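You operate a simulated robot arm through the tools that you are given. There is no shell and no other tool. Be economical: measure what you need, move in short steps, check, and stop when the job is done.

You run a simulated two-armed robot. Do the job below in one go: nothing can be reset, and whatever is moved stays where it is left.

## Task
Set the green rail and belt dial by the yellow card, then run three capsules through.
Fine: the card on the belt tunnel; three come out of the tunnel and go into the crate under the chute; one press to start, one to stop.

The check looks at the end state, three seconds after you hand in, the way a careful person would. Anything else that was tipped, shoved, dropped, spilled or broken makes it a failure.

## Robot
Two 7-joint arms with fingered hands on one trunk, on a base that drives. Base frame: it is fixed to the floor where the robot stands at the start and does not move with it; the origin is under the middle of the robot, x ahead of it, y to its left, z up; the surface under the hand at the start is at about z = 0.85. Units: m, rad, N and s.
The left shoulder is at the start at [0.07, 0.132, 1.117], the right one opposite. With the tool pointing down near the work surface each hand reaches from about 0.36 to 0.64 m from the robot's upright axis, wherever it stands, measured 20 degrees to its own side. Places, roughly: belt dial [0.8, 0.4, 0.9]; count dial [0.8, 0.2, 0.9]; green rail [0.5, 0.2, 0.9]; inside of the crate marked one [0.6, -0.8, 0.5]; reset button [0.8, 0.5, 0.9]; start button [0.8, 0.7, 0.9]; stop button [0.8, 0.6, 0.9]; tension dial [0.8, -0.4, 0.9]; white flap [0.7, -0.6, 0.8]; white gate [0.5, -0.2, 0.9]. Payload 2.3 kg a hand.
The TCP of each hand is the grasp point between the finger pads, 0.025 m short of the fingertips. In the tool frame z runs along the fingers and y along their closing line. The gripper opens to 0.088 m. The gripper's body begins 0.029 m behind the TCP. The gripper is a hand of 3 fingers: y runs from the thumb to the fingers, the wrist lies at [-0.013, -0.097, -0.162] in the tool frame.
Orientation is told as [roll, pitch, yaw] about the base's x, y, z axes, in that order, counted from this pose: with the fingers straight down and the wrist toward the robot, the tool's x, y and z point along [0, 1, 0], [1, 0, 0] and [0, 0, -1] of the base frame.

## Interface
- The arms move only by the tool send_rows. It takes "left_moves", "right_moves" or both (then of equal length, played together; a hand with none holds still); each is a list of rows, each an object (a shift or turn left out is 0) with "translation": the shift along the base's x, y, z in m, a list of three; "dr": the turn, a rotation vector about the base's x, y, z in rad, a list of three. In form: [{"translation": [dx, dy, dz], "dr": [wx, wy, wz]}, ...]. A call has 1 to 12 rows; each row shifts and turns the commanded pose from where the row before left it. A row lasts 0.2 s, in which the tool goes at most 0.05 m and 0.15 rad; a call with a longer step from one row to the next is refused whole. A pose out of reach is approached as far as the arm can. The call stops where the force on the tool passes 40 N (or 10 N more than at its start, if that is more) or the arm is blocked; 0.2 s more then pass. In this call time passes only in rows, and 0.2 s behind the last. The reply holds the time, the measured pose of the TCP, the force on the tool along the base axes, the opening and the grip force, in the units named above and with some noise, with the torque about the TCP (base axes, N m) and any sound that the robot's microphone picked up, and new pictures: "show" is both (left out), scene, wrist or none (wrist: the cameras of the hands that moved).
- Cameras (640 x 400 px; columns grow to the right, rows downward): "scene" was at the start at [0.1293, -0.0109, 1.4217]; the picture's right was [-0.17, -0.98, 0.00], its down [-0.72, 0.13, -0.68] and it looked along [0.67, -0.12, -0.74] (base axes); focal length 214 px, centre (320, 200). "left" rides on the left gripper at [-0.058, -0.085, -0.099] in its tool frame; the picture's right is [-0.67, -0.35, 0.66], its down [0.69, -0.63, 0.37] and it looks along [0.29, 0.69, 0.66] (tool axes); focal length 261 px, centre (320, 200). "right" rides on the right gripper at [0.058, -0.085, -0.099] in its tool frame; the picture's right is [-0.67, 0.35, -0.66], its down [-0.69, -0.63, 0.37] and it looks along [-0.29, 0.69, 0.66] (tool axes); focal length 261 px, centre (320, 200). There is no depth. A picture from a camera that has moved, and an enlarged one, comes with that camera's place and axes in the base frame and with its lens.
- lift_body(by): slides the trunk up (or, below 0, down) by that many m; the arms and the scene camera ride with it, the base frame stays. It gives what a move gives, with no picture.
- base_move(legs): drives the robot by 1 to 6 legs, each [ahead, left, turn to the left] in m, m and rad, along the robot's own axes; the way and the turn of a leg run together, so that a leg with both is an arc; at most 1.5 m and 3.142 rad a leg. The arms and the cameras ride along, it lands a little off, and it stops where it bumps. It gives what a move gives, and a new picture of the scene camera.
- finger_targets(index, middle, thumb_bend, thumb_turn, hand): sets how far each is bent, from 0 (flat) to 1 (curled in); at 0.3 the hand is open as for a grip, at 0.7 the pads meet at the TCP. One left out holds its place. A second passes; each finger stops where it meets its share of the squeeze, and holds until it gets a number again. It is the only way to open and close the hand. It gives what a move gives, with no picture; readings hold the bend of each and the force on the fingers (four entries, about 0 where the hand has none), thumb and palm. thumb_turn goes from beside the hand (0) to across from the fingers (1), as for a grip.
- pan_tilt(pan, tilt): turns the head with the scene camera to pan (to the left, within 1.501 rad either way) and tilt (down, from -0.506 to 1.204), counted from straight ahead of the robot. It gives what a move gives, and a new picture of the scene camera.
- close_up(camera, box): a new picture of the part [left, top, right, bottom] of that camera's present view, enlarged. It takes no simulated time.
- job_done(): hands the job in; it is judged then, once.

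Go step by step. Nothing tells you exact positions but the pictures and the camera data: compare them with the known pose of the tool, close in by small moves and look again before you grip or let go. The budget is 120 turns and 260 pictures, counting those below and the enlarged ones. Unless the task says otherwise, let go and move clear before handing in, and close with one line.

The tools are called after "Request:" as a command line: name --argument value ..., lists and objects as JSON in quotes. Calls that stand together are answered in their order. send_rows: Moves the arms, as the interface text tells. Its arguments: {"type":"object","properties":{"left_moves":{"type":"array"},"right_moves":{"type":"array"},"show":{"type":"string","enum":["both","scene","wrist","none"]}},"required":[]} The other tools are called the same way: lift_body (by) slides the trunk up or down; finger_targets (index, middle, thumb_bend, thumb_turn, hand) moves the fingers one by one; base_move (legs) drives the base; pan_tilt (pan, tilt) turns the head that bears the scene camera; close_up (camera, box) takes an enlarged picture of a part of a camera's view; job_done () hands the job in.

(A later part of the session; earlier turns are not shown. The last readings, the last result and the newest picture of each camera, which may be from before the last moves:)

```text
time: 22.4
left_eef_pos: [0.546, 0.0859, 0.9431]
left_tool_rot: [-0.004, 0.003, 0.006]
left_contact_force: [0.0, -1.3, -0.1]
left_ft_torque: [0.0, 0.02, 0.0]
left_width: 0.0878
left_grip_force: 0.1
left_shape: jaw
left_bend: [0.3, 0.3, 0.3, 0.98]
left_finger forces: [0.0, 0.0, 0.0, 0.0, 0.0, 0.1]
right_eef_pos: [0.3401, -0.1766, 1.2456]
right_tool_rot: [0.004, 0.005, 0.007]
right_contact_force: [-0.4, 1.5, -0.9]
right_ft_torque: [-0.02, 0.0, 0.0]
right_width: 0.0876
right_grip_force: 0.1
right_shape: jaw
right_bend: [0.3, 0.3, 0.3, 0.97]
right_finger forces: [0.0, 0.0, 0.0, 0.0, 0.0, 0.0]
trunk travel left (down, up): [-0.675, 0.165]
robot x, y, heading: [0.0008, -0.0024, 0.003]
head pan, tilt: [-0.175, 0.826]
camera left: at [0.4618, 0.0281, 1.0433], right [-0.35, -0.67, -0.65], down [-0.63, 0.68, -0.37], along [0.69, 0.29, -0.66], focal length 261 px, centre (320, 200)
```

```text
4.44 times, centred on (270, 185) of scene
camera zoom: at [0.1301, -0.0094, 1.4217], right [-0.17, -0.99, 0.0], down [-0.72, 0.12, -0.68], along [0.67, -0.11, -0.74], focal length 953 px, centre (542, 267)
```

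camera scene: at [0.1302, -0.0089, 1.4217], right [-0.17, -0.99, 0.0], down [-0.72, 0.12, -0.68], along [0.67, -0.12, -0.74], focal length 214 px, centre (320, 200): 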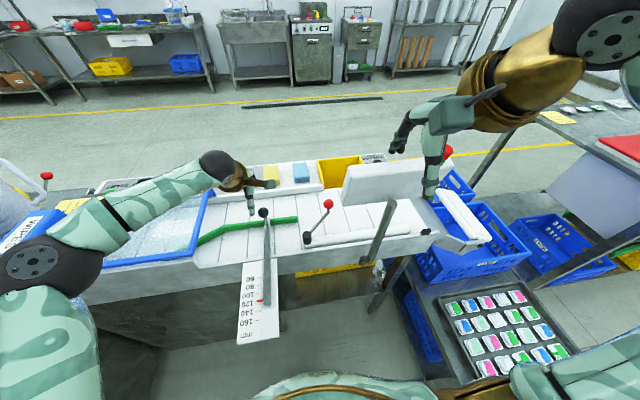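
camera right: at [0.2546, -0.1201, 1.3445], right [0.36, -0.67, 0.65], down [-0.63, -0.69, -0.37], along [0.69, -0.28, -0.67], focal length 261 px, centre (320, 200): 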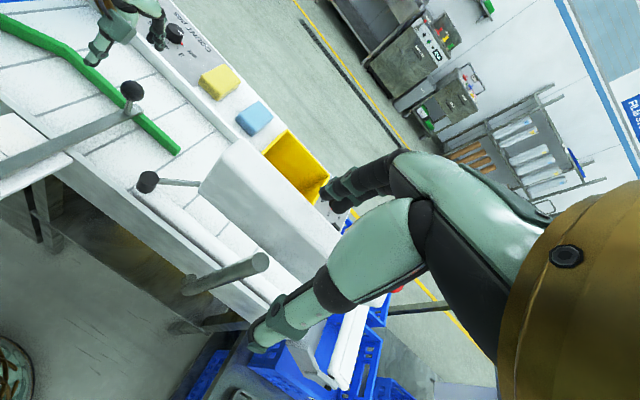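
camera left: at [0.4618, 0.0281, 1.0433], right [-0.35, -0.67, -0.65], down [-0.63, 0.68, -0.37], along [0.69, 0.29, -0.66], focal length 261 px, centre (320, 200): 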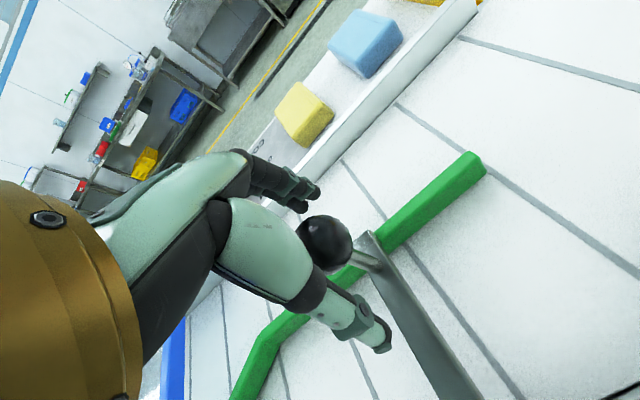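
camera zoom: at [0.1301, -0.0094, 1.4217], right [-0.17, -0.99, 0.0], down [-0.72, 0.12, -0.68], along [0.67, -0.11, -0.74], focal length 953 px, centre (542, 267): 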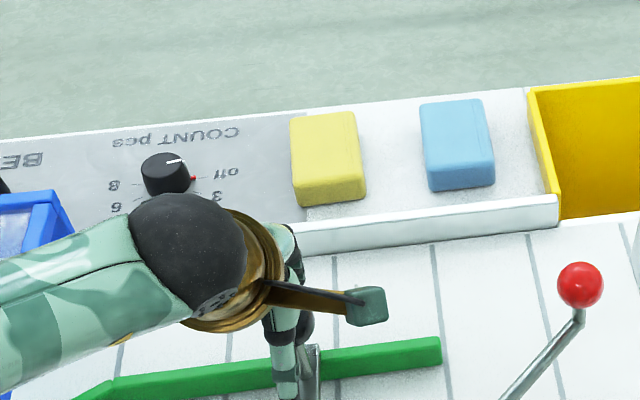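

The knob sits between thumb and fingers. I'll close on it gently.

Request:
finger_targets --hand "left" --index 0.62 --middle 0.62 --thumb_bend 0.62

Request:
close_up --camera "left" --box '[160, 100, 480, 400]'

Request:
close_up --camera "scene" --box '[230, 250, 290, 345]'

```text
time: 23.4
left_eef_pos: [0.5443, 0.0867, 0.9436]
left_tool_rot: [0.0, 0.0, 0.006]
left_contact_force: [-6.1, 0.8, -2.6]
left_ft_torque: [0.03, -0.06, -0.01]
left_width: 0.0214
left_grip_force: 3.8
left_shape: fingers
left_bend: [0.62, 0.62, 0.58, 0.97]
left_finger forces: [0.0, 0.0, 0.0, 0.0, 6.1, 0.0]
right_eef_pos: [0.3378, -0.1764, 1.246]
right_tool_rot: [0.008, 0.005, 0.007]
right_contact_force: [-0.1, 0.2, 0.0]
right_ft_torque: [0.03, -0.02, -0.03]
right_width: 0.0877
right_grip_force: 0.0
right_shape: jaw
right_bend: [0.3, 0.3, 0.3, 0.97]
right_finger forces: [0.1, 0.1, 0.0, 0.0, 0.1, 0.0]
trunk travel left (down, up): [-0.675, 0.165]
robot x, y, heading: [0.0035, 0.001, 0.006]
head pan, tilt: [-0.175, 0.826]
```

```text
1.33 times, centred on (320, 250) of left
camera zoom: at [0.4597, 0.0283, 1.0439], right [-0.35, -0.67, -0.66], down [-0.63, 0.68, -0.37], along [0.69, 0.29, -0.66], focal length 348 px, centre (320, 133)
```

zoom: 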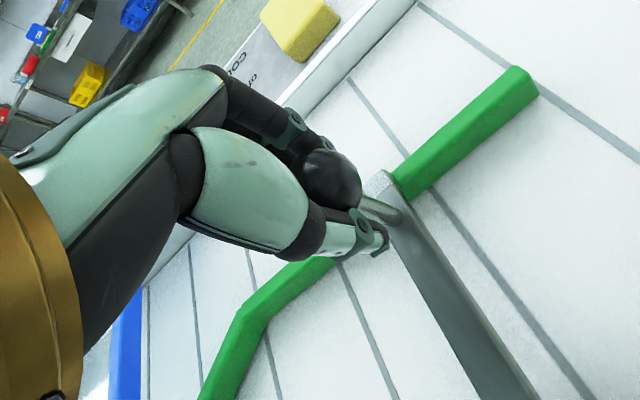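

```text
4.21 times, centred on (260, 298) of scene
camera zoom: at [0.1275, -0.0095, 1.4219], right [-0.17, -0.99, 0.0], down [-0.72, 0.12, -0.68], along [0.67, -0.11, -0.73], focal length 903 px, centre (573, -210)
```

zoom: 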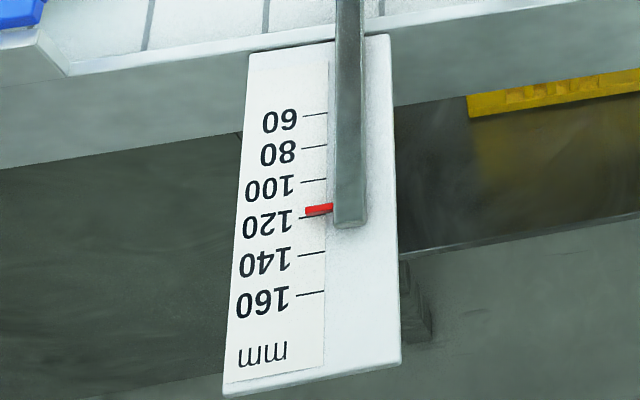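

The thumb is touching the knob. I'll close the fingers a bit more and push 20 mm in +x.

Request:
finger_targets --hand "left" --index 0.7 --middle 0.7

Request:
send_rows --left_moves '[{"translation": [0.01, 0, 0]}, {"translation": [0.01, 0, 0]}]' --show "none"

Request:
close_up --camera "scene" --box '[230, 250, 290, 345]'

```text
time: 24.4
left_eef_pos: [0.5456, 0.0861, 0.9442]
left_tool_rot: [0.0, 0.0, 0.006]
left_contact_force: [-4.8, -0.4, -3.9]
left_ft_torque: [0.02, -0.01, -0.06]
left_width: 0.0162
left_grip_force: 5.1
left_shape: fingers
left_bend: [0.67, 0.7, 0.57, 0.97]
left_finger forces: [2.5, 0.0, 0.1, 0.0, 6.7, 0.0]
right_eef_pos: [0.3393, -0.1753, 1.2453]
right_tool_rot: [0.007, 0.006, 0.005]
right_contact_force: [-0.4, -0.4, 0.0]
right_ft_torque: [0.0, -0.05, 0.01]
right_width: 0.0878
right_grip_force: 0.1
right_shape: jaw
right_bend: [0.3, 0.3, 0.3, 0.97]
right_finger forces: [0.0, 0.1, 0.0, 0.0, 0.1, 0.1]
trunk travel left (down, up): [-0.675, 0.165]
robot x, y, heading: [0.0004, 0.0001, 0.007]
head pan, tilt: [-0.175, 0.826]
```

```text
time: 24.9
left_eef_pos: [0.5655, 0.0861, 0.9446]
left_tool_rot: [-0.001, 0.001, 0.004]
left_contact_force: [-2.2, 0.6, -4.7]
left_ft_torque: [0.04, -0.06, -0.01]
left_width: 0.0165
left_grip_force: 4.6
left_shape: fingers
left_bend: [0.67, 0.7, 0.57, 0.97]
left_finger forces: [3.2, 0.0, 0.0, 0.0, 5.6, 0.1]
right_eef_pos: [0.338, -0.1766, 1.2455]
right_tool_rot: [0.006, 0.003, 0.006]
right_contact_force: [0.5, 0.6, -0.1]
right_ft_torque: [0.04, -0.01, -0.02]
right_width: 0.0878
right_grip_force: 0.0
right_shape: jaw
right_bend: [0.3, 0.3, 0.3, 0.97]
right_finger forces: [0.1, 0.1, 0.0, 0.0, 0.0, 0.1]
trunk travel left (down, up): [-0.675, 0.165]
robot x, y, heading: [0.0019, 0.0018, 0.001]
head pan, tilt: [-0.175, 0.826]
```

```text
4.21 times, centred on (260, 298) of scene
camera zoom: at [0.1279, -0.0093, 1.4218], right [-0.17, -0.99, 0.0], down [-0.72, 0.12, -0.68], along [0.67, -0.11, -0.73], focal length 903 px, centre (573, -210)
```

zoom: 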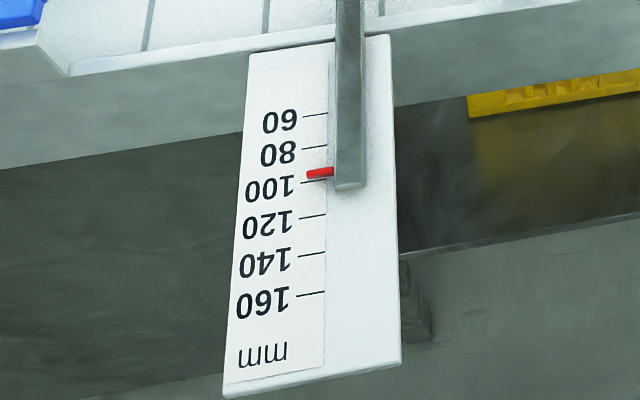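

The rail follows and now reads about 98–100. I'll push 18 mm more and check again from another angle.

Request:
send_rows --left_moves '[{"translation": [0.009, 0, 0]}, {"translation": [0.009, 0, 0]}]' --show "none"

Request:
close_up --camera "scene" --box '[230, 250, 290, 345]'

Request:
pan_tilt --pan 0.2 --tilt 1.15

Request:
close_up --camera "scene" --box '[270, 160, 340, 230]'

```text
time: 25.6
left_eef_pos: [0.5849, 0.0853, 0.9437]
left_tool_rot: [-0.001, -0.002, 0.004]
left_contact_force: [-0.9, 0.7, -2.7]
left_ft_torque: [0.03, -0.08, 0.0]
left_width: 0.0164
left_grip_force: 4.2
left_shape: fingers
left_bend: [0.66, 0.7, 0.58, 0.97]
left_finger forces: [4.0, 0.1, 0.0, 0.0, 4.7, 0.0]
right_eef_pos: [0.3381, -0.177, 1.245]
right_tool_rot: [0.008, 0.004, 0.005]
right_contact_force: [0.3, 0.2, -0.5]
right_ft_torque: [0.02, 0.02, 0.02]
right_width: 0.0877
right_grip_force: 0.1
right_shape: jaw
right_bend: [0.3, 0.3, 0.3, 0.97]
right_finger forces: [0.0, 0.0, 0.0, 0.1, 0.1, 0.0]
trunk travel left (down, up): [-0.675, 0.165]
robot x, y, heading: [-0.0018, 0.0007, 0.004]
head pan, tilt: [-0.175, 0.826]
```

```text
4.21 times, centred on (260, 298) of scene
camera zoom: at [0.1284, -0.0099, 1.4218], right [-0.17, -0.99, 0.0], down [-0.72, 0.12, -0.68], along [0.67, -0.11, -0.73], focal length 903 px, centre (573, -210)
```

zoom: 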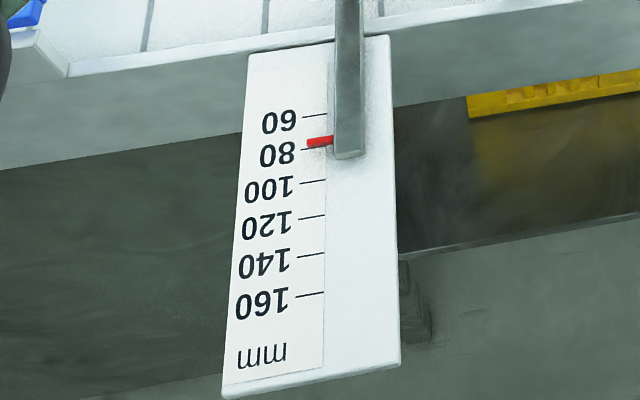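

```text
time: 26.4
left_eef_pos: [0.5834, 0.0864, 0.9429]
left_tool_rot: [-0.001, 0.001, 0.006]
left_contact_force: [-1.7, -0.3, -0.7]
left_ft_torque: [-0.03, -0.01, 0.03]
left_width: 0.0164
left_grip_force: 4.1
left_shape: fingers
left_bend: [0.67, 0.7, 0.58, 0.97]
left_finger forces: [3.5, 0.1, 0.0, 0.0, 5.0, 0.1]
right_eef_pos: [0.339, -0.1774, 1.2447]
right_tool_rot: [0.005, 0.006, 0.007]
right_contact_force: [0.1, -0.3, 0.6]
right_ft_torque: [0.01, -0.02, -0.01]
right_width: 0.0873
right_grip_force: 0.1
right_shape: jaw
right_bend: [0.3, 0.3, 0.3, 0.97]
right_finger forces: [0.0, 0.0, 0.0, 0.0, 0.1, 0.0]
trunk travel left (down, up): [-0.675, 0.165]
robot x, y, heading: [0.0028, 0.0029, 0.003]
head pan, tilt: [0.201, 1.15]
camera scene: at [0.1091, 0.0157, 1.399], right [0.2, -0.98, 0.0], down [-0.89, -0.19, -0.41], along [0.4, 0.08, -0.91], focal length 214 px, centre (320, 200)
```

scene: 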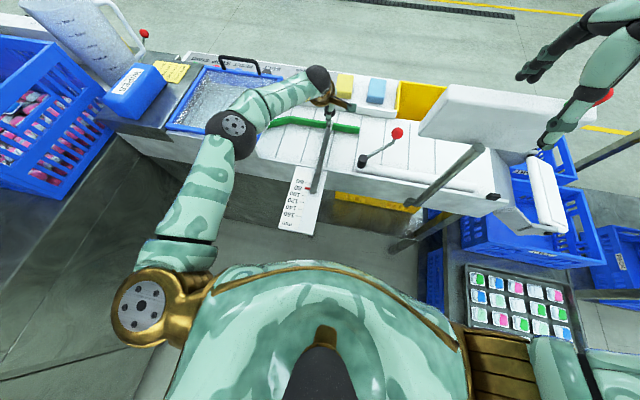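

```text
5.71 times, centred on (305, 195) of scene
camera zoom: at [0.1091, 0.0157, 1.399], right [0.2, -0.98, 0.0], down [-0.89, -0.19, -0.41], along [0.4, 0.08, -0.91], focal length 1226 px, centre (406, 229)
```

zoom: 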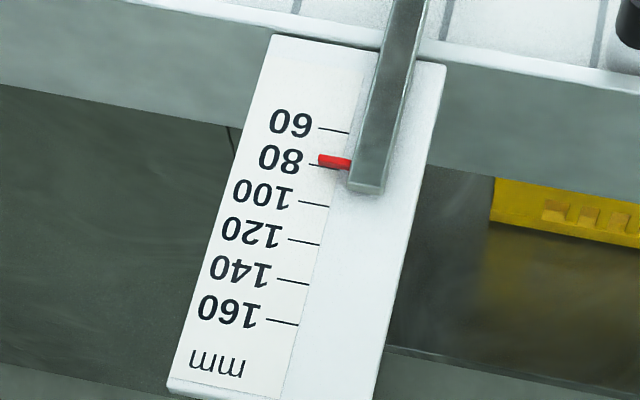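

The pointer reads 77–80 once I allow for parallax, which is on target, and I'll verify it from the far side. I'll release and lift clear.

Request:
finger_targets --hand "left" --index 0.3 --middle 0.3 --thumb_bend 0.3

Request:
send_rows --left_moves '[{"translation": [0, 0, 0.04]}, {"translation": [0, 0, 0.05]}, {"translation": [0, 0, 0.05]}, {"translation": [-0.03, 0, 0.03]}, {"translation": [-0.04, 0, 0.02]}, {"translation": [-0.04, 0.0, 0.02]}, {"translation": [-0.04, 0.02, 0.02]}, {"translation": [-0.04, 0.02, 0.0]}]' --show "none"

Request:
close_up --camera "scene" --box '[270, 160, 340, 230]'

Request:
pan_tilt --pan -1.2 --tilt 0.7

```text
time: 27.4
left_eef_pos: [0.5846, 0.0851, 0.943]
left_tool_rot: [0.0, -0.002, 0.005]
left_contact_force: [0.3, 0.2, 0.2]
left_ft_torque: [0.01, 0.03, -0.01]
left_width: 0.0842
left_grip_force: 0.1
left_shape: fingers
left_bend: [0.3, 0.3, 0.3, 0.97]
left_finger forces: [0.0, 0.1, 0.0, 0.0, 0.0, 0.0]
right_eef_pos: [0.3393, -0.1777, 1.246]
right_tool_rot: [0.005, 0.005, 0.006]
right_contact_force: [-0.4, -0.5, 0.9]
right_ft_torque: [-0.02, 0.0, -0.02]
right_width: 0.0876
right_grip_force: 0.1
right_shape: jaw
right_bend: [0.3, 0.3, 0.3, 0.97]
right_finger forces: [0.1, 0.1, 0.0, 0.0, 0.1, 0.0]
trunk travel left (down, up): [-0.675, 0.165]
robot x, y, heading: [0.0007, 0.0045, 0.005]
head pan, tilt: [0.201, 1.15]
```

```text
time: 29.2
left_eef_pos: [0.3878, 0.1273, 1.1729]
left_tool_rot: [-0.001, -0.002, 0.005]
left_contact_force: [-0.1, 0.4, -0.1]
left_ft_torque: [-0.03, 0.02, 0.01]
left_width: 0.0845
left_grip_force: 0.0
left_shape: fingers
left_bend: [0.3, 0.3, 0.3, 0.97]
left_finger forces: [0.0, 0.0, 0.1, 0.0, 0.0, 0.1]
left hand out of reach, approached as far as the arm can: row 3
right_eef_pos: [0.3381, -0.1757, 1.2453]
right_tool_rot: [0.006, 0.003, 0.006]
right_contact_force: [0.1, -0.7, -0.2]
right_ft_torque: [-0.02, 0.0, 0.01]
right_width: 0.0877
right_grip_force: 0.1
right_shape: jaw
right_bend: [0.3, 0.3, 0.3, 0.97]
right_finger forces: [0.1, 0.0, 0.0, 0.1, 0.0, 0.0]
trunk travel left (down, up): [-0.675, 0.165]
robot x, y, heading: [-0.0044, -0.0018, 0.005]
head pan, tilt: [0.201, 1.15]
```

```text
5.71 times, centred on (305, 195) of scene
camera zoom: at [0.1075, 0.0177, 1.3991], right [0.2, -0.98, 0.0], down [-0.89, -0.19, -0.41], along [0.4, 0.08, -0.91], focal length 1226 px, centre (406, 229)
```

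zoom: 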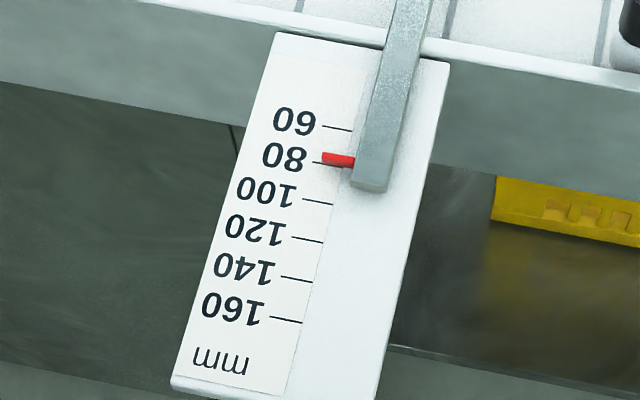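

```text
time: 30.7
left_eef_pos: [0.3917, 0.1259, 1.1721]
left_tool_rot: [-0.002, 0.001, 0.006]
left_contact_force: [-1.2, 0.5, 1.0]
left_ft_torque: [-0.05, 0.0, -0.02]
left_width: 0.0844
left_grip_force: 0.1
left_shape: fingers
left_bend: [0.3, 0.3, 0.3, 0.97]
left_finger forces: [0.1, 0.0, 0.0, 0.0, 0.0, 0.0]
right_eef_pos: [0.3396, -0.1775, 1.2437]
right_tool_rot: [0.005, 0.004, 0.007]
right_contact_force: [0.2, -0.1, -0.2]
right_ft_torque: [0.04, -0.01, -0.03]
right_width: 0.0878
right_grip_force: 0.1
right_shape: jaw
right_bend: [0.3, 0.3, 0.3, 0.97]
right_finger forces: [0.0, 0.1, 0.0, 0.1, 0.0, 0.0]
trunk travel left (down, up): [-0.675, 0.165]
robot x, y, heading: [0.0025, -0.0014, 0.004]
head pan, tilt: [-1.201, 0.7]
camera scene: at [0.0823, -0.0754, 1.432], right [-0.93, -0.37, 0.0], down [-0.24, 0.6, -0.76], along [0.28, -0.71, -0.64], focal length 214 px, centre (320, 200)
```

scene: 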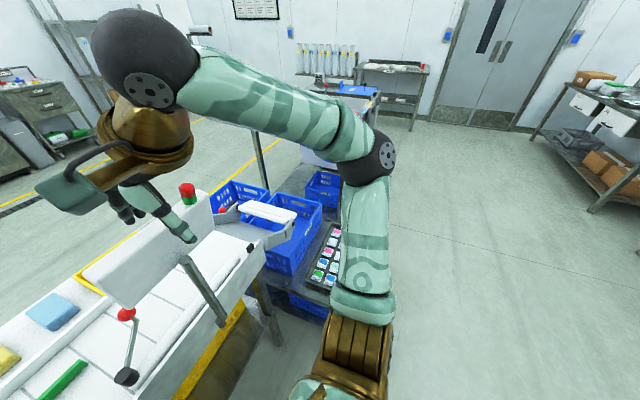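

The rail is released and still reads about 80. I'll survey the way around the right side to the operator's side.

Request:
pan_tilt --pan -0.6 --tilt 0.35

Request:
pan_tilt --pan -1.5 --tilt 0.6

Request:
pan_tilt --pan 0.3 --tilt 0.35

```text
time: 31.7
left_eef_pos: [0.3915, 0.1249, 1.1711]
left_tool_rot: [-0.002, 0.001, 0.005]
left_contact_force: [-0.3, -0.6, 0.6]
left_ft_torque: [-0.03, 0.01, -0.02]
left_width: 0.0844
left_grip_force: 0.1
left_shape: fingers
left_bend: [0.3, 0.3, 0.3, 0.97]
left_finger forces: [0.1, 0.1, 0.0, 0.0, 0.1, 0.1]
right_eef_pos: [0.3386, -0.1766, 1.2449]
right_tool_rot: [0.006, 0.005, 0.008]
right_contact_force: [0.4, -0.2, 1.2]
right_ft_torque: [0.02, 0.02, 0.0]
right_width: 0.0876
right_grip_force: 0.1
right_shape: jaw
right_bend: [0.3, 0.3, 0.3, 0.97]
right_finger forces: [0.0, 0.0, 0.1, 0.0, 0.0, 0.1]
trunk travel left (down, up): [-0.675, 0.165]
robot x, y, heading: [-0.0, 0.0014, 0.001]
head pan, tilt: [-0.6, 0.351]
camera scene: at [0.128, -0.0487, 1.4634], right [-0.56, -0.83, 0.0], down [-0.28, 0.19, -0.94], along [0.78, -0.53, -0.34], focal length 214 px, centre (320, 200)
```

scene: 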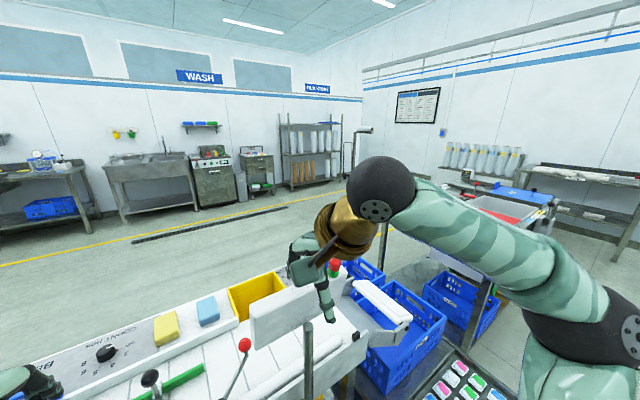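

```text
time: 32.9
left_eef_pos: [0.3901, 0.1252, 1.1722]
left_tool_rot: [0.0, 0.0, 0.004]
left_contact_force: [-0.8, 0.4, 0.4]
left_ft_torque: [0.03, 0.0, 0.0]
left_width: 0.0844
left_grip_force: 0.1
left_shape: fingers
left_bend: [0.3, 0.3, 0.3, 0.97]
left_finger forces: [0.1, 0.1, 0.1, 0.0, 0.1, 0.0]
right_eef_pos: [0.3392, -0.1763, 1.2433]
right_tool_rot: [0.005, 0.005, 0.008]
right_contact_force: [-0.2, -0.1, 0.7]
right_ft_torque: [0.01, 0.01, 0.01]
right_width: 0.0876
right_grip_force: 0.0
right_shape: jaw
right_bend: [0.3, 0.3, 0.3, 0.97]
right_finger forces: [0.0, 0.0, 0.0, 0.0, 0.1, 0.1]
trunk travel left (down, up): [-0.675, 0.165]
robot x, y, heading: [0.0027, -0.0011, 0.001]
head pan, tilt: [-1.499, 0.6]
camera scene: at [0.0579, -0.0845, 1.4407], right [-1.0, -0.08, 0.0], down [-0.04, 0.56, -0.83], along [0.06, -0.82, -0.56], focal length 214 px, centre (320, 200)
```

scene: 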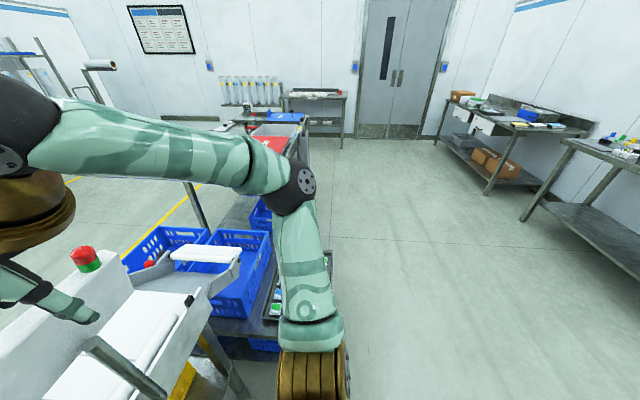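

```text
time: 34.7
left_eef_pos: [0.391, 0.1255, 1.1712]
left_tool_rot: [0.0, 0.0, 0.005]
left_contact_force: [-0.2, 0.6, -0.5]
left_ft_torque: [0.01, -0.01, 0.0]
left_width: 0.0846
left_grip_force: 0.0
left_shape: fingers
left_bend: [0.3, 0.3, 0.3, 0.97]
left_finger forces: [0.1, 0.0, 0.0, 0.1, 0.1, 0.0]
right_eef_pos: [0.3398, -0.1774, 1.2449]
right_tool_rot: [0.005, 0.006, 0.005]
right_contact_force: [0.1, 0.4, -0.4]
right_ft_torque: [-0.02, 0.02, 0.03]
right_width: 0.0875
right_grip_force: 0.2
right_shape: jaw
right_bend: [0.3, 0.3, 0.3, 0.97]
right_finger forces: [0.1, 0.0, 0.1, 0.0, 0.0, 0.0]
trunk travel left (down, up): [-0.675, 0.165]
robot x, y, heading: [-0.0009, 0.0028, -0.001]
head pan, tilt: [0.3, 0.351]
camera scene: at [0.1399, 0.0316, 1.4634], right [0.3, -0.95, 0.0], down [-0.33, -0.1, -0.94], along [0.9, 0.28, -0.34], focal length 214 px, centre (320, 200)
```

scene: 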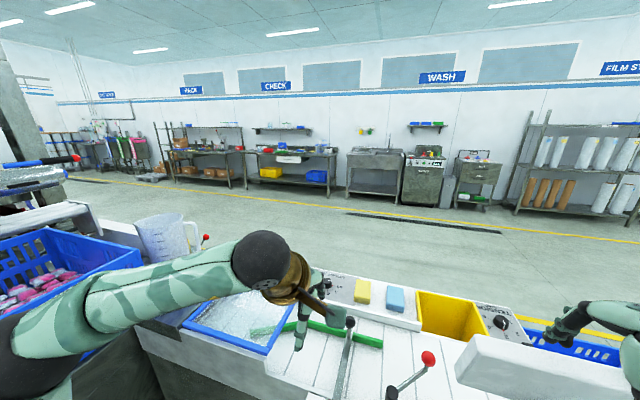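

The aisle on the far side is open. I'll back up, go around the packing bench with wide clearance, then come up on the operator's side.

Request:
base_move --legs '[[-0.35, 0, 0], [0, -1.5, 0], [0, -1.0, 0]]'

Request:
pan_tilt --pan 0.0 --tilt 0.4

Request:
pan_tilt --pan -1.0 --tilt 0.4

```text
time: 48.8
left_eef_pos: [0.0527, -2.3743, 1.1709]
left_tool_rot: [0.001, 0.001, 0.002]
left_contact_force: [0.7, 0.2, 0.9]
left_ft_torque: [-0.02, -0.03, -0.01]
left_width: 0.0844
left_grip_force: 0.1
left_shape: fingers
left_bend: [0.3, 0.3, 0.3, 0.97]
left_finger forces: [0.2, 0.2, 0.0, 0.0, 0.0, 0.0]
right_eef_pos: [-0.0003, -2.6758, 1.245]
right_tool_rot: [0.005, 0.006, 0.003]
right_contact_force: [0.1, -0.4, -0.3]
right_ft_torque: [0.02, 0.0, 0.01]
right_width: 0.0878
right_grip_force: 0.1
right_shape: jaw
right_bend: [0.3, 0.3, 0.3, 0.97]
right_finger forces: [0.0, 0.1, 0.1, 0.0, 0.1, 0.0]
trunk travel left (down, up): [-0.675, 0.165]
robot x, y, heading: [-0.3398, -2.4996, 0.002]
head pan, tilt: [0.3, 0.351]
camera scene: at [-0.1986, -2.4672, 1.4634], right [0.3, -0.95, 0.0], down [-0.33, -0.1, -0.94], along [0.9, 0.28, -0.34], focal length 214 px, centre (320, 200)
```

scene: 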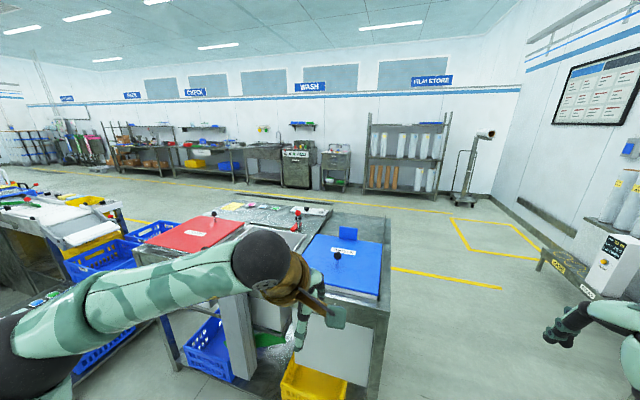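

```text
time: 49.6
left_eef_pos: [0.052, -2.3754, 1.1711]
left_tool_rot: [-0.001, 0.001, 0.0]
left_contact_force: [0.4, -0.5, 0.7]
left_ft_torque: [0.0, 0.04, 0.01]
left_width: 0.0845
left_grip_force: 0.1
left_shape: fingers
left_bend: [0.3, 0.3, 0.3, 0.97]
left_finger forces: [0.1, 0.0, 0.1, 0.0, 0.1, 0.1]
right_eef_pos: [-0.0001, -2.6784, 1.2444]
right_tool_rot: [0.005, 0.005, 0.004]
right_contact_force: [0.0, 0.3, -0.4]
right_ft_torque: [0.01, 0.01, -0.01]
right_width: 0.0879
right_grip_force: 0.1
right_shape: jaw
right_bend: [0.3, 0.3, 0.3, 0.97]
right_finger forces: [0.0, 0.0, 0.1, 0.1, 0.1, 0.1]
trunk travel left (down, up): [-0.675, 0.165]
robot x, y, heading: [-0.3394, -2.4985, 0.001]
head pan, tilt: [0.0, 0.4]
camera scene: at [-0.1949, -2.4956, 1.4589], right [0.0, -1.0, 0.0], down [-0.39, 0.0, -0.92], along [0.92, 0.0, -0.39], focal length 214 px, centre (320, 200)
```

scene: 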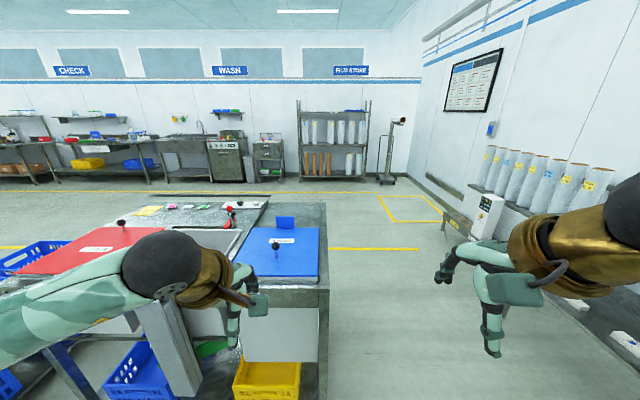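

```text
time: 50.9
left_eef_pos: [0.0524, -2.3766, 1.1723]
left_tool_rot: [0.001, 0.0, 0.003]
left_contact_force: [-0.3, 0.3, -0.2]
left_ft_torque: [0.01, 0.01, 0.07]
left_width: 0.0844
left_grip_force: 0.1
left_shape: fingers
left_bend: [0.3, 0.3, 0.3, 0.97]
left_finger forces: [0.0, 0.0, 0.0, 0.0, 0.0, 0.0]
right_eef_pos: [0.0016, -2.6774, 1.2446]
right_tool_rot: [0.005, 0.005, 0.004]
right_contact_force: [0.0, -0.1, -0.5]
right_ft_torque: [0.0, 0.02, 0.01]
right_width: 0.0878
right_grip_force: 0.0
right_shape: jaw
right_bend: [0.3, 0.3, 0.3, 0.97]
right_finger forces: [0.0, 0.0, 0.0, 0.1, 0.1, 0.0]
trunk travel left (down, up): [-0.675, 0.165]
robot x, y, heading: [-0.3385, -2.4975, -0.004]
head pan, tilt: [-1.0, 0.4]
camera scene: at [-0.2372, -2.5735, 1.4589], right [-0.84, -0.54, 0.0], down [-0.21, 0.33, -0.92], along [0.5, -0.77, -0.39], focal length 214 px, centre (320, 200)
```

scene: 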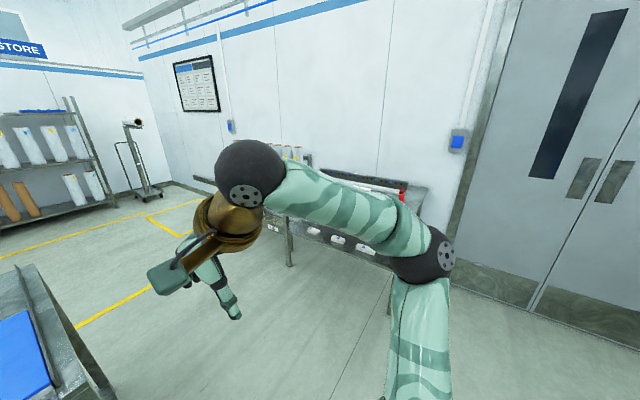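

There's a passage of about 1.3 m between the bench end and the wall bench. I'll raise the trunk so my elbows clear, then go through along y = -3.2.

Request:
lift_body --by 0.16

Request:
base_move --legs '[[0, -0.7, 0], [1.2, 0, 0], [1.1, 0, 0]]'

Request:
pan_tilt --pan 1.4 --tilt 0.5

```text
time: 52.7
left_eef_pos: [0.0517, -2.3754, 1.3314]
left_tool_rot: [0.0, 0.0, 0.001]
left_contact_force: [0.2, 0.5, 0.5]
left_ft_torque: [-0.01, 0.03, -0.02]
left_width: 0.0847
left_grip_force: 0.1
left_shape: fingers
left_bend: [0.3, 0.3, 0.3, 0.97]
left_finger forces: [0.0, 0.0, 0.0, 0.1, 0.0, 0.1]
right_eef_pos: [-0.0001, -2.6763, 1.4047]
right_tool_rot: [0.005, 0.005, 0.003]
right_contact_force: [0.4, -0.3, 0.4]
right_ft_torque: [0.03, 0.0, 0.01]
right_width: 0.0881
right_grip_force: 0.1
right_shape: jaw
right_bend: [0.3, 0.3, 0.3, 0.97]
right_finger forces: [0.1, 0.1, 0.0, 0.0, 0.1, 0.1]
trunk travel left (down, up): [-0.835, 0.005]
robot x, y, heading: [-0.3369, -2.4991, 0.004]
head pan, tilt: [-1.0, 0.4]
```

```text
time: 67.6
left_eef_pos: [2.3817, -3.0576, 1.3319]
left_tool_rot: [-0.001, -0.001, 0.008]
left_contact_force: [0.3, 0.0, 0.5]
left_ft_torque: [-0.04, 0.03, -0.07]
left_width: 0.0843
left_grip_force: 0.1
left_shape: fingers
left_bend: [0.3, 0.3, 0.3, 0.97]
left_finger forces: [0.1, 0.1, 0.0, 0.0, 0.0, 0.1]
right_eef_pos: [2.331, -3.3611, 1.4048]
right_tool_rot: [0.007, 0.005, 0.011]
right_contact_force: [0.4, 0.4, 0.0]
right_ft_torque: [0.01, 0.01, 0.03]
right_width: 0.0878
right_grip_force: 0.0
right_shape: jaw
right_bend: [0.3, 0.3, 0.3, 0.97]
right_finger forces: [0.0, 0.0, 0.0, 0.1, 0.0, 0.1]
trunk travel left (down, up): [-0.835, 0.005]
robot x, y, heading: [1.9908, -3.1844, 0.004]
head pan, tilt: [-1.0, 0.4]
camera scene: at [2.0924, -3.2583, 1.619], right [-0.84, -0.55, 0.0], down [-0.21, 0.33, -0.92], along [0.5, -0.77, -0.39], focal length 214 px, centre (320, 200)
```

scene: 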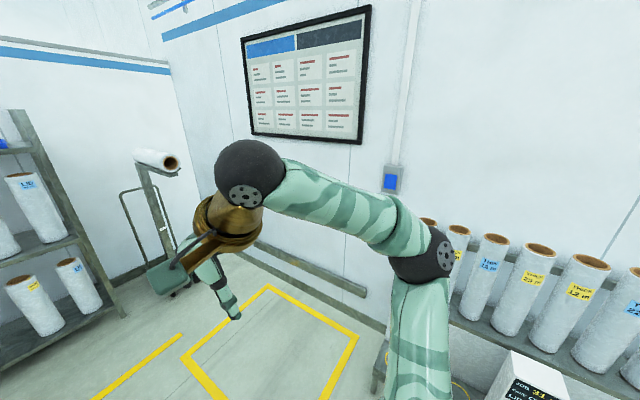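

```text
time: 69.8
left_eef_pos: [2.3822, -3.0574, 1.3313]
left_tool_rot: [0.001, -0.001, 0.008]
left_contact_force: [0.4, -0.2, -0.2]
left_ft_torque: [-0.02, 0.01, -0.01]
left_width: 0.0845
left_grip_force: 0.0
left_shape: fingers
left_bend: [0.3, 0.3, 0.3, 0.97]
left_finger forces: [0.0, 0.0, 0.1, 0.0, 0.0, 0.1]
right_eef_pos: [2.332, -3.3601, 1.4046]
right_tool_rot: [0.003, 0.005, 0.011]
right_contact_force: [-0.7, -0.7, -0.8]
right_ft_torque: [0.03, -0.03, -0.02]
right_width: 0.0877
right_grip_force: 0.1
right_shape: jaw
right_bend: [0.3, 0.3, 0.3, 0.97]
right_finger forces: [0.0, 0.0, 0.0, 0.0, 0.1, 0.0]
trunk travel left (down, up): [-0.835, 0.005]
robot x, y, heading: [1.9947, -3.1842, 0.01]
head pan, tilt: [1.4, 0.499]
camera scene: at [2.0579, -3.0909, 1.6098], right [0.99, -0.16, 0.0], down [-0.08, -0.47, -0.88], along [0.14, 0.87, -0.48], focal length 214 px, centre (320, 200)
```

scene: 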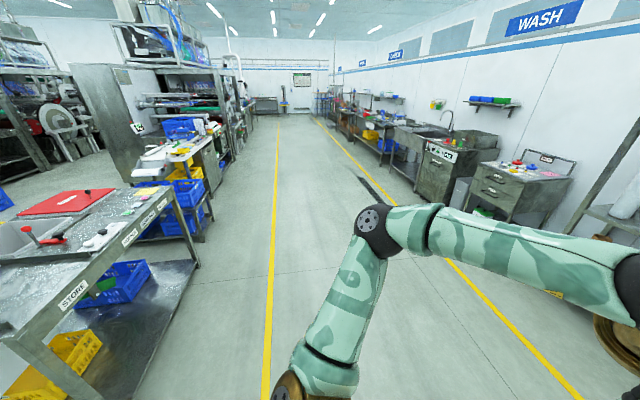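

The aisle is clear. I'll strafe to y ≈ 0.5 and turn to face the panel.

Request:
base_move --legs '[[0, 1.5, 0], [0, 1.5, 0], [0, 0.65, 0], [0, 0, 3.135]]'

Request:
pan_tilt --pan 0.0 --tilt 0.7

```text
time: 94.9
left_eef_pos: [1.5603, 0.3613, 1.3322]
left_tool_rot: [0.0, 0.0, 3.139]
left_contact_force: [-0.3, -0.1, -0.3]
left_ft_torque: [-0.01, 0.02, 0.03]
left_width: 0.0847
left_grip_force: 0.1
left_shape: fingers
left_bend: [0.3, 0.3, 0.3, 0.97]
left_finger forces: [0.1, 0.0, 0.0, 0.1, 0.0, 0.0]
right_eef_pos: [1.6142, 0.6607, 1.4042]
right_tool_rot: [0.008, 0.005, 3.14]
right_contact_force: [0.5, 0.2, -0.1]
right_ft_torque: [0.01, 0.02, -0.03]
right_width: 0.0878
right_grip_force: 0.0
right_shape: jaw
right_bend: [0.3, 0.3, 0.3, 0.97]
right_finger forces: [0.1, 0.0, 0.0, 0.1, 0.0, 0.0]
trunk travel left (down, up): [-0.835, 0.005]
robot x, y, heading: [1.9527, 0.478, 3.138]
head pan, tilt: [1.4, 0.499]
camera scene: at [1.8869, 0.3945, 1.6098], right [-0.98, 0.17, 0.0], down [0.08, 0.47, -0.88], along [-0.15, -0.86, -0.48], focal length 214 px, centre (320, 200)
```

scene: 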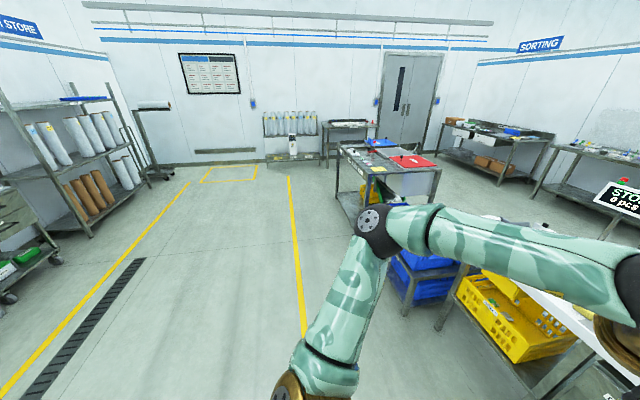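

```text
time: 96.4
left_eef_pos: [1.5607, 0.3603, 1.3324]
left_tool_rot: [0.002, -0.001, 3.136]
left_contact_force: [0.1, 0.3, 0.0]
left_ft_torque: [0.01, -0.02, -0.02]
left_width: 0.0847
left_grip_force: 0.0
left_shape: fingers
left_bend: [0.3, 0.3, 0.3, 0.97]
left_finger forces: [0.0, 0.0, 0.0, 0.0, 0.1, 0.1]
right_eef_pos: [1.6136, 0.6611, 1.4046]
right_tool_rot: [0.005, 0.006, 3.141]
right_contact_force: [-0.7, 0.2, -0.3]
right_ft_torque: [-0.01, 0.03, 0.02]
right_width: 0.0877
right_grip_force: 0.0
right_shape: jaw
right_bend: [0.3, 0.3, 0.3, 0.97]
right_finger forces: [0.0, 0.0, 0.0, 0.0, 0.1, 0.0]
trunk travel left (down, up): [-0.835, 0.005]
robot x, y, heading: [1.9514, 0.4825, 3.138]
head pan, tilt: [0.0, 0.7]
camera scene: at [1.8177, 0.4841, 1.5921], right [0.0, 1.0, 0.0], down [0.64, 0.0, -0.76], along [-0.76, 0.0, -0.64], focal length 214 px, centre (320, 200)
```

scene: 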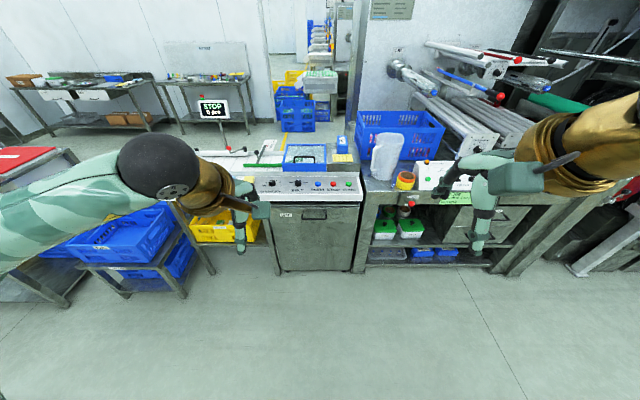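

The housing has a display that reads "STOP 0 pcs", facing this side. I'll drive closer and read the card.

Request:
base_move --legs '[[0.5, 0, 0.003]]'

Request:
pan_tilt --pan -0.1 --tilt 0.75

```text
time: 99.4
left_eef_pos: [1.0642, 0.3526, 1.3328]
left_tool_rot: [0.0, -0.003, -3.131]
left_contact_force: [0.9, 0.2, 0.0]
left_ft_torque: [-0.01, 0.0, 0.01]
left_width: 0.0845
left_grip_force: 0.0
left_shape: fingers
left_bend: [0.3, 0.3, 0.3, 0.97]
left_finger forces: [0.0, 0.0, 0.0, 0.1, 0.0, 0.0]
right_eef_pos: [1.1138, 0.6556, 1.4061]
right_tool_rot: [0.004, 0.004, -3.128]
right_contact_force: [0.3, -0.6, -0.3]
right_ft_torque: [0.03, 0.03, 0.0]
right_width: 0.0875
right_grip_force: 0.0
right_shape: jaw
right_bend: [0.3, 0.3, 0.3, 0.97]
right_finger forces: [0.1, 0.0, 0.0, 0.0, 0.1, 0.0]
trunk travel left (down, up): [-0.835, 0.005]
robot x, y, heading: [1.453, 0.4822, -3.126]
head pan, tilt: [0.0, 0.7]
camera scene: at [1.3204, 0.4809, 1.5923], right [-0.01, 1.0, 0.0], down [0.64, 0.01, -0.77], along [-0.77, -0.01, -0.64], focal length 214 px, centre (320, 200)
```

scene: 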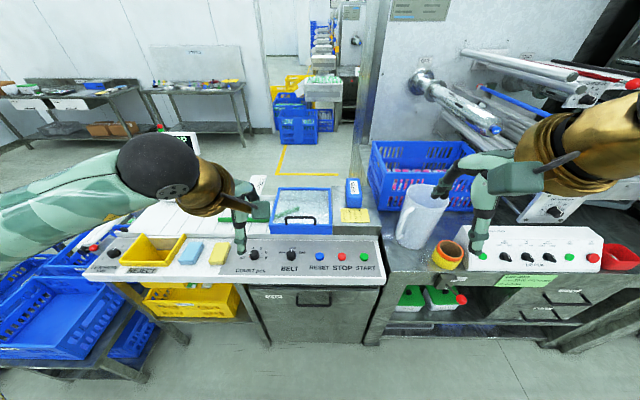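

```text
time: 100.0
left_eef_pos: [1.0619, 0.3525, 1.3313]
left_tool_rot: [-0.001, 0.0, -3.131]
left_contact_force: [-0.2, -0.7, -0.3]
left_ft_torque: [0.03, 0.0, 0.02]
left_width: 0.0848
left_grip_force: 0.0
left_shape: fingers
left_bend: [0.3, 0.3, 0.3, 0.97]
left_finger forces: [0.1, 0.0, 0.0, 0.0, 0.1, 0.1]
right_eef_pos: [1.1129, 0.6551, 1.404]
right_tool_rot: [0.008, 0.003, -3.128]
right_contact_force: [-0.1, -0.7, -0.2]
right_ft_torque: [-0.02, -0.02, 0.01]
right_width: 0.0878
right_grip_force: 0.1
right_shape: jaw
right_bend: [0.3, 0.3, 0.3, 0.97]
right_finger forces: [0.0, 0.1, 0.1, 0.0, 0.1, 0.0]
trunk travel left (down, up): [-0.835, 0.005]
robot x, y, heading: [1.4531, 0.4816, -3.133]
head pan, tilt: [-0.099, 0.75]
camera scene: at [1.3208, 0.4892, 1.5879], right [0.09, 1.0, 0.0], down [0.68, -0.06, -0.73], along [-0.73, 0.07, -0.68], focal length 214 px, centre (320, 200)
```

scene: 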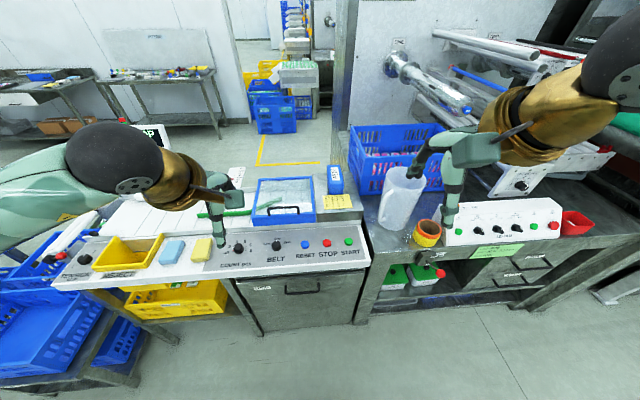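

Request:
close_up --camera "scene" --box '[315, 180, 365, 215]'

Request:
close_up --camera "scene" --box '[205, 220, 375, 290]'

Request:
close_up --camera "scene" --box '[180, 160, 300, 240]'

```text
11.43 times, centred on (340, 198) of scene
camera zoom: at [1.3208, 0.4892, 1.5879], right [0.09, 1.0, 0.0], down [0.68, -0.06, -0.73], along [-0.73, 0.07, -0.68], focal length 2451 px, centre (91, 229)
```

zoom: 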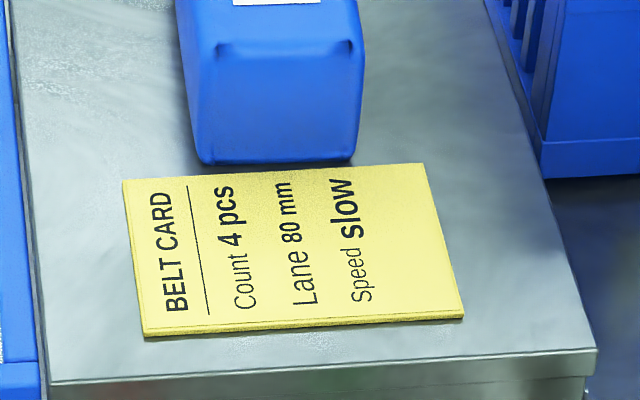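

```text
3.76 times, centred on (290, 255) of scene
camera zoom: at [1.3208, 0.4892, 1.5879], right [0.09, 1.0, 0.0], down [0.68, -0.06, -0.73], along [-0.73, 0.07, -0.68], focal length 807 px, centre (433, -7)
```

zoom: 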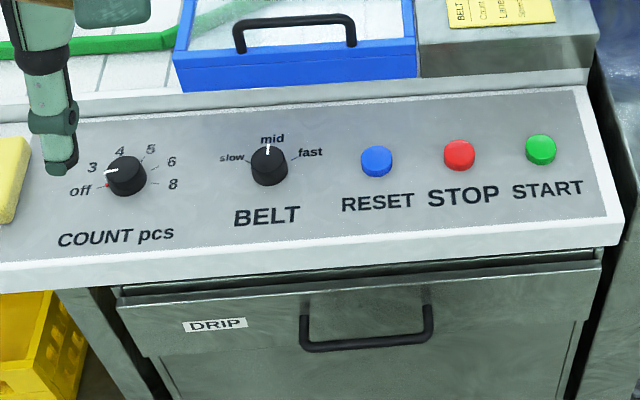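

```text
5.00 times, centred on (240, 200) of scene
camera zoom: at [1.3208, 0.4892, 1.5879], right [0.09, 1.0, 0.0], down [0.68, -0.06, -0.73], along [-0.73, 0.07, -0.68], focal length 1072 px, centre (720, 200)
```

zoom: 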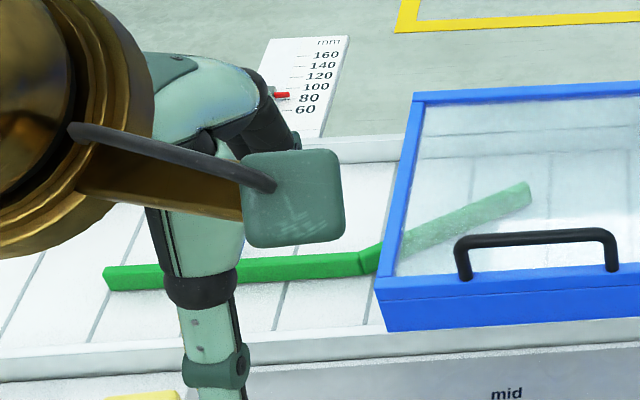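

The card reads Count 4, Lane 80 mm, Speed slow. The belt dial is on "mid" and goes to "slow", and the count dial stays "off" because I'll stop by hand. I'll move closer and lower the trunk.

Request:
base_move --legs '[[0.12, 0, -0.005]]'

Request:
lift_body --by -0.16

Request:
pan_tilt --pan 0.1 --tilt 0.9

Request:
close_up --camera "left" --box '[0, 0, 640, 400]'

```text
time: 101.3
left_eef_pos: [0.9516, 0.3552, 1.3344]
left_tool_rot: [0.0, -0.005, -3.14]
left_contact_force: [-0.1, 0.5, 0.4]
left_ft_torque: [0.04, 0.0, 0.0]
left_width: 0.0842
left_grip_force: 0.1
left_shape: fingers
left_bend: [0.3, 0.3, 0.3, 0.97]
left_finger forces: [0.0, 0.0, 0.1, 0.0, 0.0, 0.1]
right_eef_pos: [1.0044, 0.6577, 1.407]
right_tool_rot: [0.004, 0.0, -3.137]
right_contact_force: [0.8, 0.0, 0.5]
right_ft_torque: [-0.01, 0.02, 0.01]
right_width: 0.0875
right_grip_force: 0.1
right_shape: jaw
right_bend: [0.3, 0.3, 0.3, 0.97]
right_finger forces: [0.1, 0.1, 0.1, 0.1, 0.0, 0.0]
trunk travel left (down, up): [-0.835, 0.005]
robot x, y, heading: [1.3325, 0.4816, -3.14]
head pan, tilt: [-0.099, 0.75]
camera scene: at [1.2121, 0.4895, 1.5885], right [0.1, 1.0, 0.0], down [0.68, -0.07, -0.73], along [-0.73, 0.07, -0.68], focal length 214 px, centre (320, 200)
```

scene: 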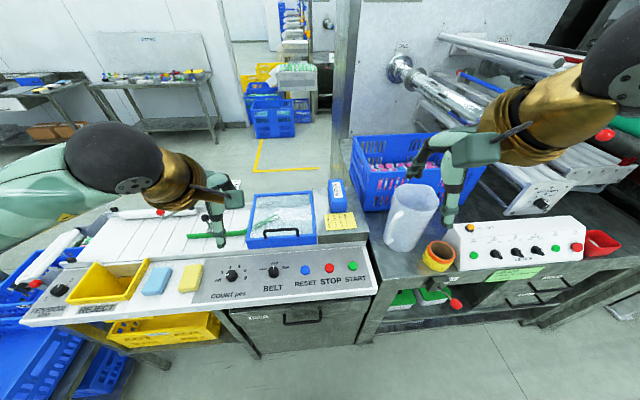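

```text
time: 103.1
left_eef_pos: [0.9461, 0.356, 1.1718]
left_tool_rot: [0.0, -0.001, -3.141]
left_contact_force: [1.2, -0.4, 0.2]
left_ft_torque: [0.01, -0.02, 0.02]
left_width: 0.0846
left_grip_force: 0.1
left_shape: fingers
left_bend: [0.3, 0.3, 0.3, 0.97]
left_finger forces: [0.1, 0.0, 0.0, 0.1, 0.1, 0.0]
right_eef_pos: [0.9982, 0.6568, 1.2453]
right_tool_rot: [0.003, 0.006, -3.138]
right_contact_force: [0.2, 0.4, -0.9]
right_ft_torque: [-0.04, 0.03, 0.0]
right_width: 0.0876
right_grip_force: 0.2
right_shape: jaw
right_bend: [0.3, 0.3, 0.3, 0.97]
right_finger forces: [0.0, 0.1, 0.1, 0.0, 0.0, 0.1]
trunk travel left (down, up): [-0.675, 0.165]
robot x, y, heading: [1.3342, 0.4745, -3.144]
head pan, tilt: [-0.099, 0.75]
```

```text
time: 103.8
left_eef_pos: [0.9467, 0.355, 1.1715]
left_tool_rot: [-0.001, 0.0, -3.138]
left_contact_force: [0.1, 0.6, 0.3]
left_ft_torque: [0.0, 0.0, -0.01]
left_width: 0.0845
left_grip_force: 0.0
left_shape: fingers
left_bend: [0.3, 0.3, 0.3, 0.97]
left_finger forces: [0.0, 0.0, 0.0, 0.0, 0.1, 0.1]
right_eef_pos: [0.9983, 0.6579, 1.244]
right_tool_rot: [0.004, 0.004, -3.139]
right_contact_force: [-0.2, 0.8, -0.1]
right_ft_torque: [-0.01, 0.01, -0.01]
right_width: 0.0877
right_grip_force: 0.0
right_shape: jaw
right_bend: [0.3, 0.3, 0.3, 0.97]
right_finger forces: [0.0, 0.0, 0.0, 0.1, 0.0, 0.1]
trunk travel left (down, up): [-0.675, 0.165]
robot x, y, heading: [1.3345, 0.4736, -3.141]
head pan, tilt: [0.099, 0.901]
camera scene: at [1.212, 0.4738, 1.4159], right [-0.1, 0.99, 0.0], down [0.78, 0.08, -0.62], along [-0.62, -0.06, -0.78], focal length 214 px, centre (320, 200)
```

scene: 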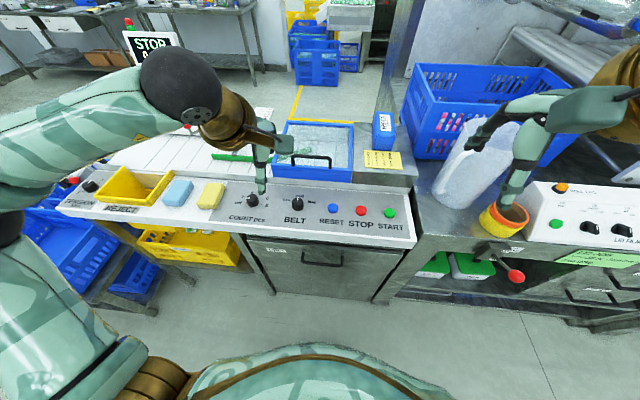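

```text
1.00 times, centred on (320, 200) of left (not enlarged: the box is as wide or as high as the picture)
camera zoom: at [1.0304, 0.4138, 1.2716], right [0.35, 0.67, -0.66], down [0.63, -0.68, -0.37], along [-0.69, -0.29, -0.66], focal length 261 px, centre (320, 200)
```

zoom: 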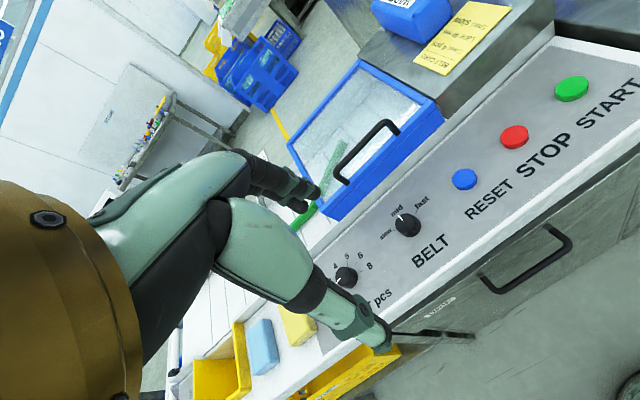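

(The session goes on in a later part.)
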